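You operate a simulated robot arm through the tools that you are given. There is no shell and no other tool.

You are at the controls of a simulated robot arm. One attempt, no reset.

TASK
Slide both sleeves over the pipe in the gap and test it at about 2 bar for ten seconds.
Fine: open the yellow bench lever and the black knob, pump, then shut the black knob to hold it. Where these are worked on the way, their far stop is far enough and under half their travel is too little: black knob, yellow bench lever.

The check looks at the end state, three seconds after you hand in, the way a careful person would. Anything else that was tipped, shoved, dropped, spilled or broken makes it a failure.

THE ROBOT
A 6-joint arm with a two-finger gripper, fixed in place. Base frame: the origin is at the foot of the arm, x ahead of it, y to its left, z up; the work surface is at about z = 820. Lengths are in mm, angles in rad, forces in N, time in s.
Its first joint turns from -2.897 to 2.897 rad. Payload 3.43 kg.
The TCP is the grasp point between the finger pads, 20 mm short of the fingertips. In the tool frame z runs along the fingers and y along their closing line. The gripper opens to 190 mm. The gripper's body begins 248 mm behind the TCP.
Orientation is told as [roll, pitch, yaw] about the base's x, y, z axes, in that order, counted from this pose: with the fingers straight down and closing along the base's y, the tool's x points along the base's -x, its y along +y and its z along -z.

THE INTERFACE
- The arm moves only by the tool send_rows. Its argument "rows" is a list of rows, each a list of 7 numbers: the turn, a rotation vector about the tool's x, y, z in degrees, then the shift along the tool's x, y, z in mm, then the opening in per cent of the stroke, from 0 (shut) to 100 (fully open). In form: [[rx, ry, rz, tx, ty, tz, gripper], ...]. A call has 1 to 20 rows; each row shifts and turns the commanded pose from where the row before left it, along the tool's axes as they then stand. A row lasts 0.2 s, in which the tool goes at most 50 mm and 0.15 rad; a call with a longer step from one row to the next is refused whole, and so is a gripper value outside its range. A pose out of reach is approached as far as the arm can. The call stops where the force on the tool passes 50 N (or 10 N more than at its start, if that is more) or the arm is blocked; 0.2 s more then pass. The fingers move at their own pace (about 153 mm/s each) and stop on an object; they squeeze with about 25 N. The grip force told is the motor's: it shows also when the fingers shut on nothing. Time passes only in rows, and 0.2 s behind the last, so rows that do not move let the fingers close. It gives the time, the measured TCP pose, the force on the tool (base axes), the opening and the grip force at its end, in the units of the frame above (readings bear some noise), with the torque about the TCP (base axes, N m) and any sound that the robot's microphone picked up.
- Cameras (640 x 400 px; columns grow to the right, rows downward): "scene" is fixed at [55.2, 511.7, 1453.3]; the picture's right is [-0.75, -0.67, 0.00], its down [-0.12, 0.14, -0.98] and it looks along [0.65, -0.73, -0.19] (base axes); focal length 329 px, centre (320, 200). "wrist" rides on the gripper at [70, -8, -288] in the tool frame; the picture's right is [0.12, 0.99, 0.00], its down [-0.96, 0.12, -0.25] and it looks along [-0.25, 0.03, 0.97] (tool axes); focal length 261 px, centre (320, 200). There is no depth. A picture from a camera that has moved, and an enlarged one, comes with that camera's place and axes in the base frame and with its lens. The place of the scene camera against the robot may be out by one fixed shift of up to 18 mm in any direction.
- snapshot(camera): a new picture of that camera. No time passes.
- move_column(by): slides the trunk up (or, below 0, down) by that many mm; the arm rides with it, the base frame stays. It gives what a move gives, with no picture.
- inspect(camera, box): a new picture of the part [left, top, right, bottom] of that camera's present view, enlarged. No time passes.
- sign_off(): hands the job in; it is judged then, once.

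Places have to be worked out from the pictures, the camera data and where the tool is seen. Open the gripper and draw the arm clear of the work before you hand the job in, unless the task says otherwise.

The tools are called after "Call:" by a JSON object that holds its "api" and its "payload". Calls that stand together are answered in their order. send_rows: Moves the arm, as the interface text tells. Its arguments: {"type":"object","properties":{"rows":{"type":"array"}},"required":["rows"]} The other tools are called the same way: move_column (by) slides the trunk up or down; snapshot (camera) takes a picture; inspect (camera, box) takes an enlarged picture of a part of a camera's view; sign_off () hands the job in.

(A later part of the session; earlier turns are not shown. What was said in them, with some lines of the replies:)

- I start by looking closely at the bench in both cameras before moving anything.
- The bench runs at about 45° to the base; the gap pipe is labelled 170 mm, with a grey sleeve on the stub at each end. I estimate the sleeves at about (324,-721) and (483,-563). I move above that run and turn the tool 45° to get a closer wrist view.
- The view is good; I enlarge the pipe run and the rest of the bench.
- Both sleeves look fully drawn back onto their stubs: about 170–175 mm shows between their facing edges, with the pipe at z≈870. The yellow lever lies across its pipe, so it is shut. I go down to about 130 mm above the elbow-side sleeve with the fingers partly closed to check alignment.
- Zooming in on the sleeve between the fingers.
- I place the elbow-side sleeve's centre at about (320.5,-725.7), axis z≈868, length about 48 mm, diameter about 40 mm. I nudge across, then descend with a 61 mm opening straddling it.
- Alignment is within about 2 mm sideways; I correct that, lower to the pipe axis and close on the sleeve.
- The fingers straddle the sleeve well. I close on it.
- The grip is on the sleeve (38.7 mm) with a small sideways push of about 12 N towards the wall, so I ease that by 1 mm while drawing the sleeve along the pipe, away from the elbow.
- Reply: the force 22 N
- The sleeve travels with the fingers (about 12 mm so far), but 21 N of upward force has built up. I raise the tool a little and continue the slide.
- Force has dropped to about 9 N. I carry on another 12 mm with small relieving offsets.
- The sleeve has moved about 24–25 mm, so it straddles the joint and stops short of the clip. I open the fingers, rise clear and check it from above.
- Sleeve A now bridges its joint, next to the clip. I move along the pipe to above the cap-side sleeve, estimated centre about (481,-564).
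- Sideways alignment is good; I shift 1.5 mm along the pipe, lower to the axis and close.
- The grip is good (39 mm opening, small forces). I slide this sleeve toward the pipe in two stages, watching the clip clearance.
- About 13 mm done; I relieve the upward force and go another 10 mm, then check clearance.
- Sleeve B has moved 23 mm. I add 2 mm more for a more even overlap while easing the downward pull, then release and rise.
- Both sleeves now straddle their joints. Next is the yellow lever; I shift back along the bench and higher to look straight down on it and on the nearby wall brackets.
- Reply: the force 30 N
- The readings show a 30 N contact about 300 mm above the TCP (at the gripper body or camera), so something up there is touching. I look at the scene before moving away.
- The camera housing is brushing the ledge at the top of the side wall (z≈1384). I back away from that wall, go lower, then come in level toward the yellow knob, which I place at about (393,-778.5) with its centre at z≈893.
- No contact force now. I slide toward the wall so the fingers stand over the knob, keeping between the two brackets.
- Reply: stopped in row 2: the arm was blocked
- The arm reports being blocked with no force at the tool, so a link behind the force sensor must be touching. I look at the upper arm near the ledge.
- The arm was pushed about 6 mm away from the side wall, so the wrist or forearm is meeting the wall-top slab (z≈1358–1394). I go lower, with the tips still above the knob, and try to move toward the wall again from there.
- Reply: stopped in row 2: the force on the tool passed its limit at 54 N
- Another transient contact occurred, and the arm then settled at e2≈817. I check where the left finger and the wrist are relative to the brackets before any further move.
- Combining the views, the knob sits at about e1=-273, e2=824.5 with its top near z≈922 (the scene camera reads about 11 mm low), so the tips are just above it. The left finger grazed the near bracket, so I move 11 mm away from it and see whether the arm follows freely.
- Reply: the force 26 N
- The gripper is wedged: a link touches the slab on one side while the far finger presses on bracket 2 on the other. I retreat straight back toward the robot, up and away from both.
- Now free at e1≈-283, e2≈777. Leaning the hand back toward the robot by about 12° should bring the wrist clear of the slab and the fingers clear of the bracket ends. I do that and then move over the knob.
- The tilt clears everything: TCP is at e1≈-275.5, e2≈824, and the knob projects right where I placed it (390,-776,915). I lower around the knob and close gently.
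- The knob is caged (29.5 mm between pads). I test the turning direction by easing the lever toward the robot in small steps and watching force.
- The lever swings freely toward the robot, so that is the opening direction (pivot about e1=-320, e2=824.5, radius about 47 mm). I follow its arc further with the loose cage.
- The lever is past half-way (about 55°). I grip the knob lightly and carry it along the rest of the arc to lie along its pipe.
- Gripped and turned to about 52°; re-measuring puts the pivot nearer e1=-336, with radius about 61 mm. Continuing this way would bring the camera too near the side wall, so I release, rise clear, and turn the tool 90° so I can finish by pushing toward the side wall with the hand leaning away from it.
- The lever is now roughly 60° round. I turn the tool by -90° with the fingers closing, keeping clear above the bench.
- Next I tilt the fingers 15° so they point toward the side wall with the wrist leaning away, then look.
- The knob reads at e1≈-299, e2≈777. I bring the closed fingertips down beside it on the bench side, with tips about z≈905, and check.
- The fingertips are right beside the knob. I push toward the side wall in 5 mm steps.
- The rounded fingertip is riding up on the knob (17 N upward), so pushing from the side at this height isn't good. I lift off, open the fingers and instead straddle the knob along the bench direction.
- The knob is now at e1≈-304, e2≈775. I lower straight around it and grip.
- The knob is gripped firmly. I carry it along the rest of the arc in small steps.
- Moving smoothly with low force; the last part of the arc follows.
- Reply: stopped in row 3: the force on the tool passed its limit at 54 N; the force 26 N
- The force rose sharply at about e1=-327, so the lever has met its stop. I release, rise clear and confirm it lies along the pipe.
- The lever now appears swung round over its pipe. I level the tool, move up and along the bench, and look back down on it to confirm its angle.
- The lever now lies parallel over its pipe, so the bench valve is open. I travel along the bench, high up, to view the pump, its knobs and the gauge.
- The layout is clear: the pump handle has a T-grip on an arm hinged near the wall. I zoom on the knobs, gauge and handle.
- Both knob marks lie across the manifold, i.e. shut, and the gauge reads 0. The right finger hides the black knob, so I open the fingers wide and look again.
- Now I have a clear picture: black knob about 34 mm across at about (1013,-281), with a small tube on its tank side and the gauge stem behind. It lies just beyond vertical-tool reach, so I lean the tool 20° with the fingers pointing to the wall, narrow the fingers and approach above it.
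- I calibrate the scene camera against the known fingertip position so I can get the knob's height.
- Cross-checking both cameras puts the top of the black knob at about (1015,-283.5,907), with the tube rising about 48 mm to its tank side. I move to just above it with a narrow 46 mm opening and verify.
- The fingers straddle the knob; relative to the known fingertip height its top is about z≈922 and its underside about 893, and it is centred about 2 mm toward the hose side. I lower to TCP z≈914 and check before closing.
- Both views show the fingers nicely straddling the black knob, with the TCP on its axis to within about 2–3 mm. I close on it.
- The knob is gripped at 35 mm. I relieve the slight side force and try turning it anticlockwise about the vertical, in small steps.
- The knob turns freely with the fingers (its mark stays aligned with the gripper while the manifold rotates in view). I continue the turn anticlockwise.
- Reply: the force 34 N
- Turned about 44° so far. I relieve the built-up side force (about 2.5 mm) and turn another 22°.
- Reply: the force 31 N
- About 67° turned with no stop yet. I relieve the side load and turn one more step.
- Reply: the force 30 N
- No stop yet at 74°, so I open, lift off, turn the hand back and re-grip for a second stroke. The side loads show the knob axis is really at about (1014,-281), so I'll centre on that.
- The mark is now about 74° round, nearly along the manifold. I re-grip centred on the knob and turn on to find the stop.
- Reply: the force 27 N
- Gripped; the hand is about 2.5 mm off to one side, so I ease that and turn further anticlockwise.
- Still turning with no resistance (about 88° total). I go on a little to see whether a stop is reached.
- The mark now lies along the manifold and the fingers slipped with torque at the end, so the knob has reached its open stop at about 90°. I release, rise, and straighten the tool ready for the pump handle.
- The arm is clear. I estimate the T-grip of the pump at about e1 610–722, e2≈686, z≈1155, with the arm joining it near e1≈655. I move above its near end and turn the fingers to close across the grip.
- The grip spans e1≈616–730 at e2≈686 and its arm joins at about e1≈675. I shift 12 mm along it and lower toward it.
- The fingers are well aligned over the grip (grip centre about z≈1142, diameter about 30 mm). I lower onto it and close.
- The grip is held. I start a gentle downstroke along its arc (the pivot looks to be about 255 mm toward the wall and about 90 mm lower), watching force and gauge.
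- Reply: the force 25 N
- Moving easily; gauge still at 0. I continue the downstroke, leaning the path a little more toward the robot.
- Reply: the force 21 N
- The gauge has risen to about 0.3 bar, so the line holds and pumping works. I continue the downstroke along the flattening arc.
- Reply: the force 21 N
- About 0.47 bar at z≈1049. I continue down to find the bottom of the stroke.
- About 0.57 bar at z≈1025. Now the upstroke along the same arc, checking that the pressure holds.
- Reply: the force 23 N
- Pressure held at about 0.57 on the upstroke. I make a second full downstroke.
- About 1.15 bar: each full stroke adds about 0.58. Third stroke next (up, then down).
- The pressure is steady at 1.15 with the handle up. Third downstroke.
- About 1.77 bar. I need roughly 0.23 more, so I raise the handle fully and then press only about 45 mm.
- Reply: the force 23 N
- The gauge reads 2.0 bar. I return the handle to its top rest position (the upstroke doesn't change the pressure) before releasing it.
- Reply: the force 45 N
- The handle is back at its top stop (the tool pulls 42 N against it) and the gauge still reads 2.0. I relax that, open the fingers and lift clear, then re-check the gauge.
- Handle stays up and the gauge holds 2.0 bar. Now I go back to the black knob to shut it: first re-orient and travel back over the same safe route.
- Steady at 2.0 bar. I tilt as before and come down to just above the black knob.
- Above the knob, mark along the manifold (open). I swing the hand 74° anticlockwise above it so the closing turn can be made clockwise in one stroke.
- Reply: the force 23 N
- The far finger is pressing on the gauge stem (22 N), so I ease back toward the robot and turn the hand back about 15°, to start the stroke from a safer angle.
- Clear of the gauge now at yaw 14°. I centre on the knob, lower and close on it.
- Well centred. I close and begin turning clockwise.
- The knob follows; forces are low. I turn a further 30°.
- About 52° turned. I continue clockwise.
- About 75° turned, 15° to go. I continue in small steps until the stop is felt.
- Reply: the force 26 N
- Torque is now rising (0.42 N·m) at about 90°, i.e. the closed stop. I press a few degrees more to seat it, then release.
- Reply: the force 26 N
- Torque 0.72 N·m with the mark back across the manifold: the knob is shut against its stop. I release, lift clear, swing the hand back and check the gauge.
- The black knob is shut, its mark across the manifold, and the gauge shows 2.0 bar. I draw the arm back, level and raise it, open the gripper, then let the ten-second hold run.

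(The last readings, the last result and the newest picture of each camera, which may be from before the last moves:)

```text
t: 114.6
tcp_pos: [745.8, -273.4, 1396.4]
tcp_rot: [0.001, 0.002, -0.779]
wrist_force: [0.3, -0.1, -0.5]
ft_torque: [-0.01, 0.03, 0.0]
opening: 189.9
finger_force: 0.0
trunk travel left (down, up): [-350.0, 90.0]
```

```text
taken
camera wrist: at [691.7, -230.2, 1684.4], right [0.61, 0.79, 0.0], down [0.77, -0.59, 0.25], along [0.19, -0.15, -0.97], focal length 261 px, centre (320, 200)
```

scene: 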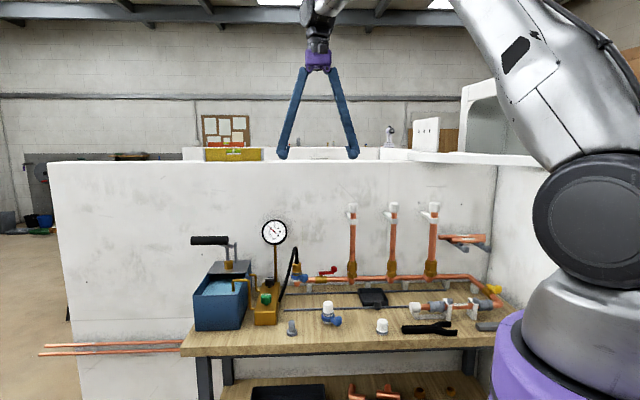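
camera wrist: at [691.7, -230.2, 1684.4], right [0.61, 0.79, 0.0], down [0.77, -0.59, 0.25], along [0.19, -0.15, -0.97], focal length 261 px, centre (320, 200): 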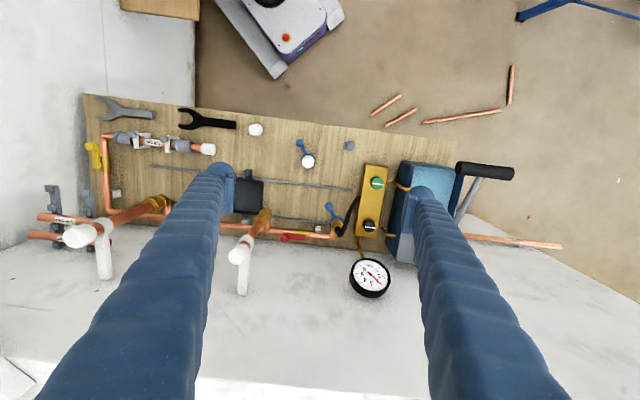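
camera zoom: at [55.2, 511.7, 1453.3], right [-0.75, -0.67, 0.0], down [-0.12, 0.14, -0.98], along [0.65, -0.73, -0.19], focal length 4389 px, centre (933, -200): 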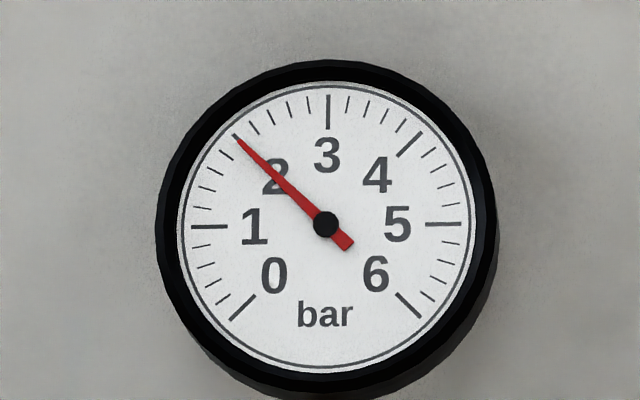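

Everything is clear and the gauge is steady at 2.0 bar. I hold still to let the test time run.

Call:
{"api": "send_rows", "payload": {"rows": [[0, 0, 0, 0, 0, 0, 100], [0, 0, 0, 0, 0, 0, 100], [0, 0, 0, 0, 0, 0, 100], [0, 0, 0, 0, 0, 0, 100], [0, 0, 0, 0, 0, 0, 100], [0, 0, 0, 0, 0, 0, 100], [0, 0, 0, 0, 0, 0, 100], [0, 0, 0, 0, 0, 0, 100], [0, 0, 0, 0, 0, 0, 100], [0, 0, 0, 0, 0, 0, 100], [0, 0, 0, 0, 0, 0, 100], [0, 0, 0, 0, 0, 0, 100], [0, 0, 0, 0, 0, 0, 100], [0, 0, 0, 0, 0, 0, 100], [0, 0, 0, 0, 0, 0, 100], [0, 0, 0, 0, 0, 0, 100], [0, 0, 0, 0, 0, 0, 100], [0, 0, 0, 0, 0, 0, 100], [0, 0, 0, 0, 0, 0, 100], [0, 0, 0, 0, 0, 0, 100]]}}

Call:
{"api": "send_rows", "payload": {"rows": [[0, 0, 0, 0, 0, 0, 100], [0, 0, 0, 0, 0, 0, 100], [0, 0, 0, 0, 0, 0, 100], [0, 0, 0, 0, 0, 0, 100], [0, 0, 0, 0, 0, 0, 100], [0, 0, 0, 0, 0, 0, 100], [0, 0, 0, 0, 0, 0, 100], [0, 0, 0, 0, 0, 0, 100], [0, 0, 0, 0, 0, 0, 100], [0, 0, 0, 0, 0, 0, 100], [0, 0, 0, 0, 0, 0, 100], [0, 0, 0, 0, 0, 0, 100], [0, 0, 0, 0, 0, 0, 100], [0, 0, 0, 0, 0, 0, 100], [0, 0, 0, 0, 0, 0, 100], [0, 0, 0, 0, 0, 0, 100], [0, 0, 0, 0, 0, 0, 100], [0, 0, 0, 0, 0, 0, 100], [0, 0, 0, 0, 0, 0, 100], [0, 0, 0, 0, 0, 0, 100]]}}

Call:
{"api": "send_rows", "payload": {"rows": [[0, 0, 0, 0, 0, 0, 100], [0, 0, 0, 0, 0, 0, 100], [0, 0, 0, 0, 0, 0, 100], [0, 0, 0, 0, 0, 0, 100], [0, 0, 0, 0, 0, 0, 100], [0, 0, 0, 0, 0, 0, 100], [0, 0, 0, 0, 0, 0, 100], [0, 0, 0, 0, 0, 0, 100], [0, 0, 0, 0, 0, 0, 100], [0, 0, 0, 0, 0, 0, 100], [0, 0, 0, 0, 0, 0, 100], [0, 0, 0, 0, 0, 0, 100], [0, 0, 0, 0, 0, 0, 100], [0, 0, 0, 0, 0, 0, 100], [0, 0, 0, 0, 0, 0, 100], [0, 0, 0, 0, 0, 0, 100], [0, 0, 0, 0, 0, 0, 100], [0, 0, 0, 0, 0, 0, 100], [0, 0, 0, 0, 0, 0, 100], [0, 0, 0, 0, 0, 0, 100]]}}

```text
t: 118.8
tcp_pos: [745.5, -273.8, 1397.8]
tcp_rot: [0.0, 0.002, -0.78]
wrist_force: [0.5, 0.8, 0.2]
ft_torque: [0.0, 0.03, -0.01]
opening: 189.8
finger_force: 0.0
trunk travel left (down, up): [-350.0, 90.0]
```

```text
t: 123.0
tcp_pos: [746.2, -272.7, 1397.0]
tcp_rot: [0.0, 0.003, -0.782]
wrist_force: [0.6, -0.5, 0.1]
ft_torque: [0.03, -0.01, 0.02]
opening: 190.0
finger_force: 0.0
trunk travel left (down, up): [-350.0, 90.0]
```

```text
t: 127.2
tcp_pos: [746.6, -273.8, 1398.4]
tcp_rot: [0.0, 0.002, -0.781]
wrist_force: [-0.1, 0.1, 0.5]
ft_torque: [0.05, 0.01, -0.02]
opening: 189.9
finger_force: 0.1
trunk travel left (down, up): [-350.0, 90.0]
```

About 19 seconds have passed since the knob was shut. I check the gauge, the sleeves, the levers and the rest of the bench one last time.

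Call:
{"api": "inspect", "payload": {"camera": "scene", "box": [250, 215, 298, 245]}}

Call:
{"api": "inspect", "payload": {"camera": "scene", "box": [400, 220, 520, 340]}}

Call:
{"api": "inspect", "payload": {"camera": "scene", "box": [180, 215, 340, 345]}}

Call:
{"api": "inspect", "payload": {"camera": "wrist", "box": [30, 80, 230, 260]}}

```text
13.33 times, centred on (274, 230) of scene
camera zoom: at [55.2, 511.7, 1453.3], right [-0.75, -0.67, 0.0], down [-0.12, 0.14, -0.98], along [0.65, -0.73, -0.19], focal length 4389 px, centre (933, -200)
```

zoom: 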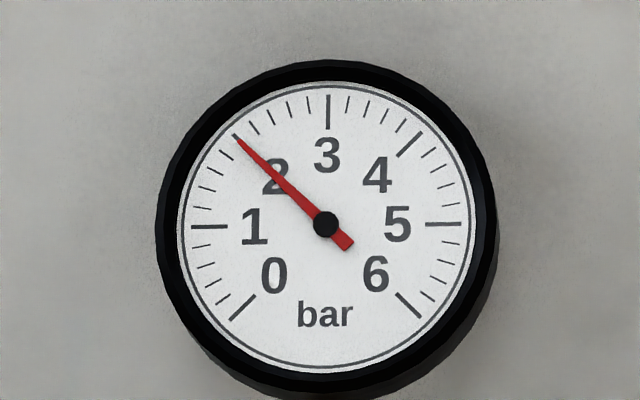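

```text
3.33 times, centred on (460, 280) of scene
camera zoom: at [55.2, 511.7, 1453.3], right [-0.75, -0.67, 0.0], down [-0.12, 0.14, -0.98], along [0.65, -0.73, -0.19], focal length 1097 px, centre (-147, -67)
```

zoom: 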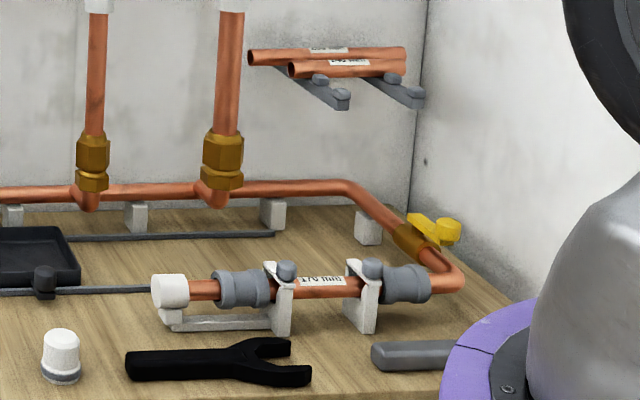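

```text
3.08 times, centred on (260, 280) of scene
camera zoom: at [55.2, 511.7, 1453.3], right [-0.75, -0.67, 0.0], down [-0.12, 0.14, -0.98], along [0.65, -0.73, -0.19], focal length 1013 px, centre (505, -46)
```

zoom: 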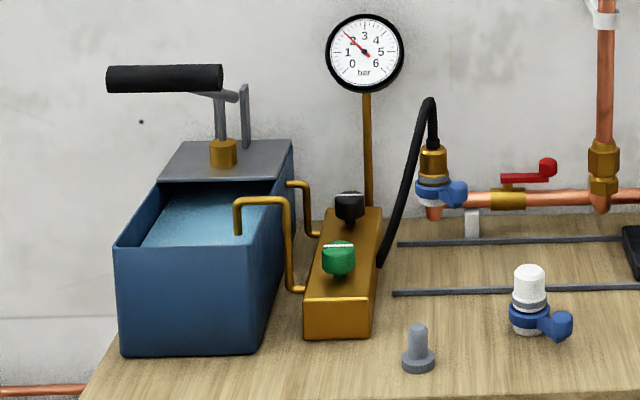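

```text
2.22 times, centred on (130, 170) of wrist
camera zoom: at [691.0, -230.1, 1684.8], right [0.61, 0.79, 0.0], down [0.77, -0.59, 0.25], along [0.19, -0.15, -0.97], focal length 579 px, centre (742, 267)
```

zoom: 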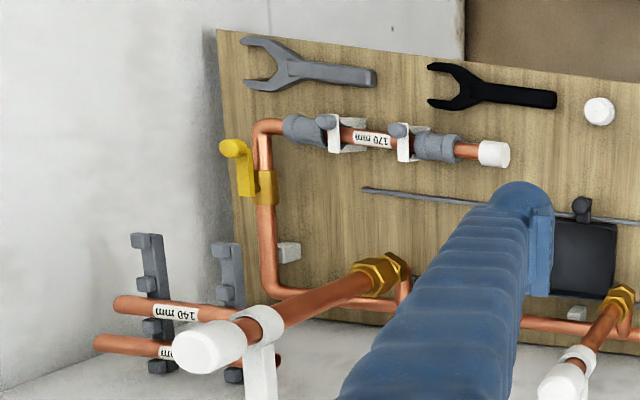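

After 19 s the gauge still reads 2.0 bar with no leak in view. Both sleeves bridge their joints, the yellow lever is open, the black knob is shut, and the spare pipes and tools haven't moved. The gripper is open and the arm is clear, so I hand in.

Call:
{"api": "sign_off", "payload": {}}

```text
The job is handed in.
```

Both sleeves are now over the joints at the ends of the 170 mm pipe. The line was tested at 2.0 bar and held steady for about 19 seconds, with no leak visible. I have handed the job in; I haven't seen the check's result.

- **Sleeves:** each was slid about 25 mm, so by my measurements it bridges its joint and stops just short of the clip.
- **Yellow bench lever:** turned to its far stop, lying along its pipe, and left open.
- **Black knob:** opened to its stop (about 90°), then shut again to its stop after pumping.
- **Pumping:** three full strokes and one part stroke. The pump handle is back at its top position.

On the way, the arm brushed the ledge on top of the side wall, one of the wall brackets and the gauge stem. In the last pictures the spare pipes and tools were in place, and the gauge still read 2.0 bar. The gripper is open and the arm is clear of the bench.
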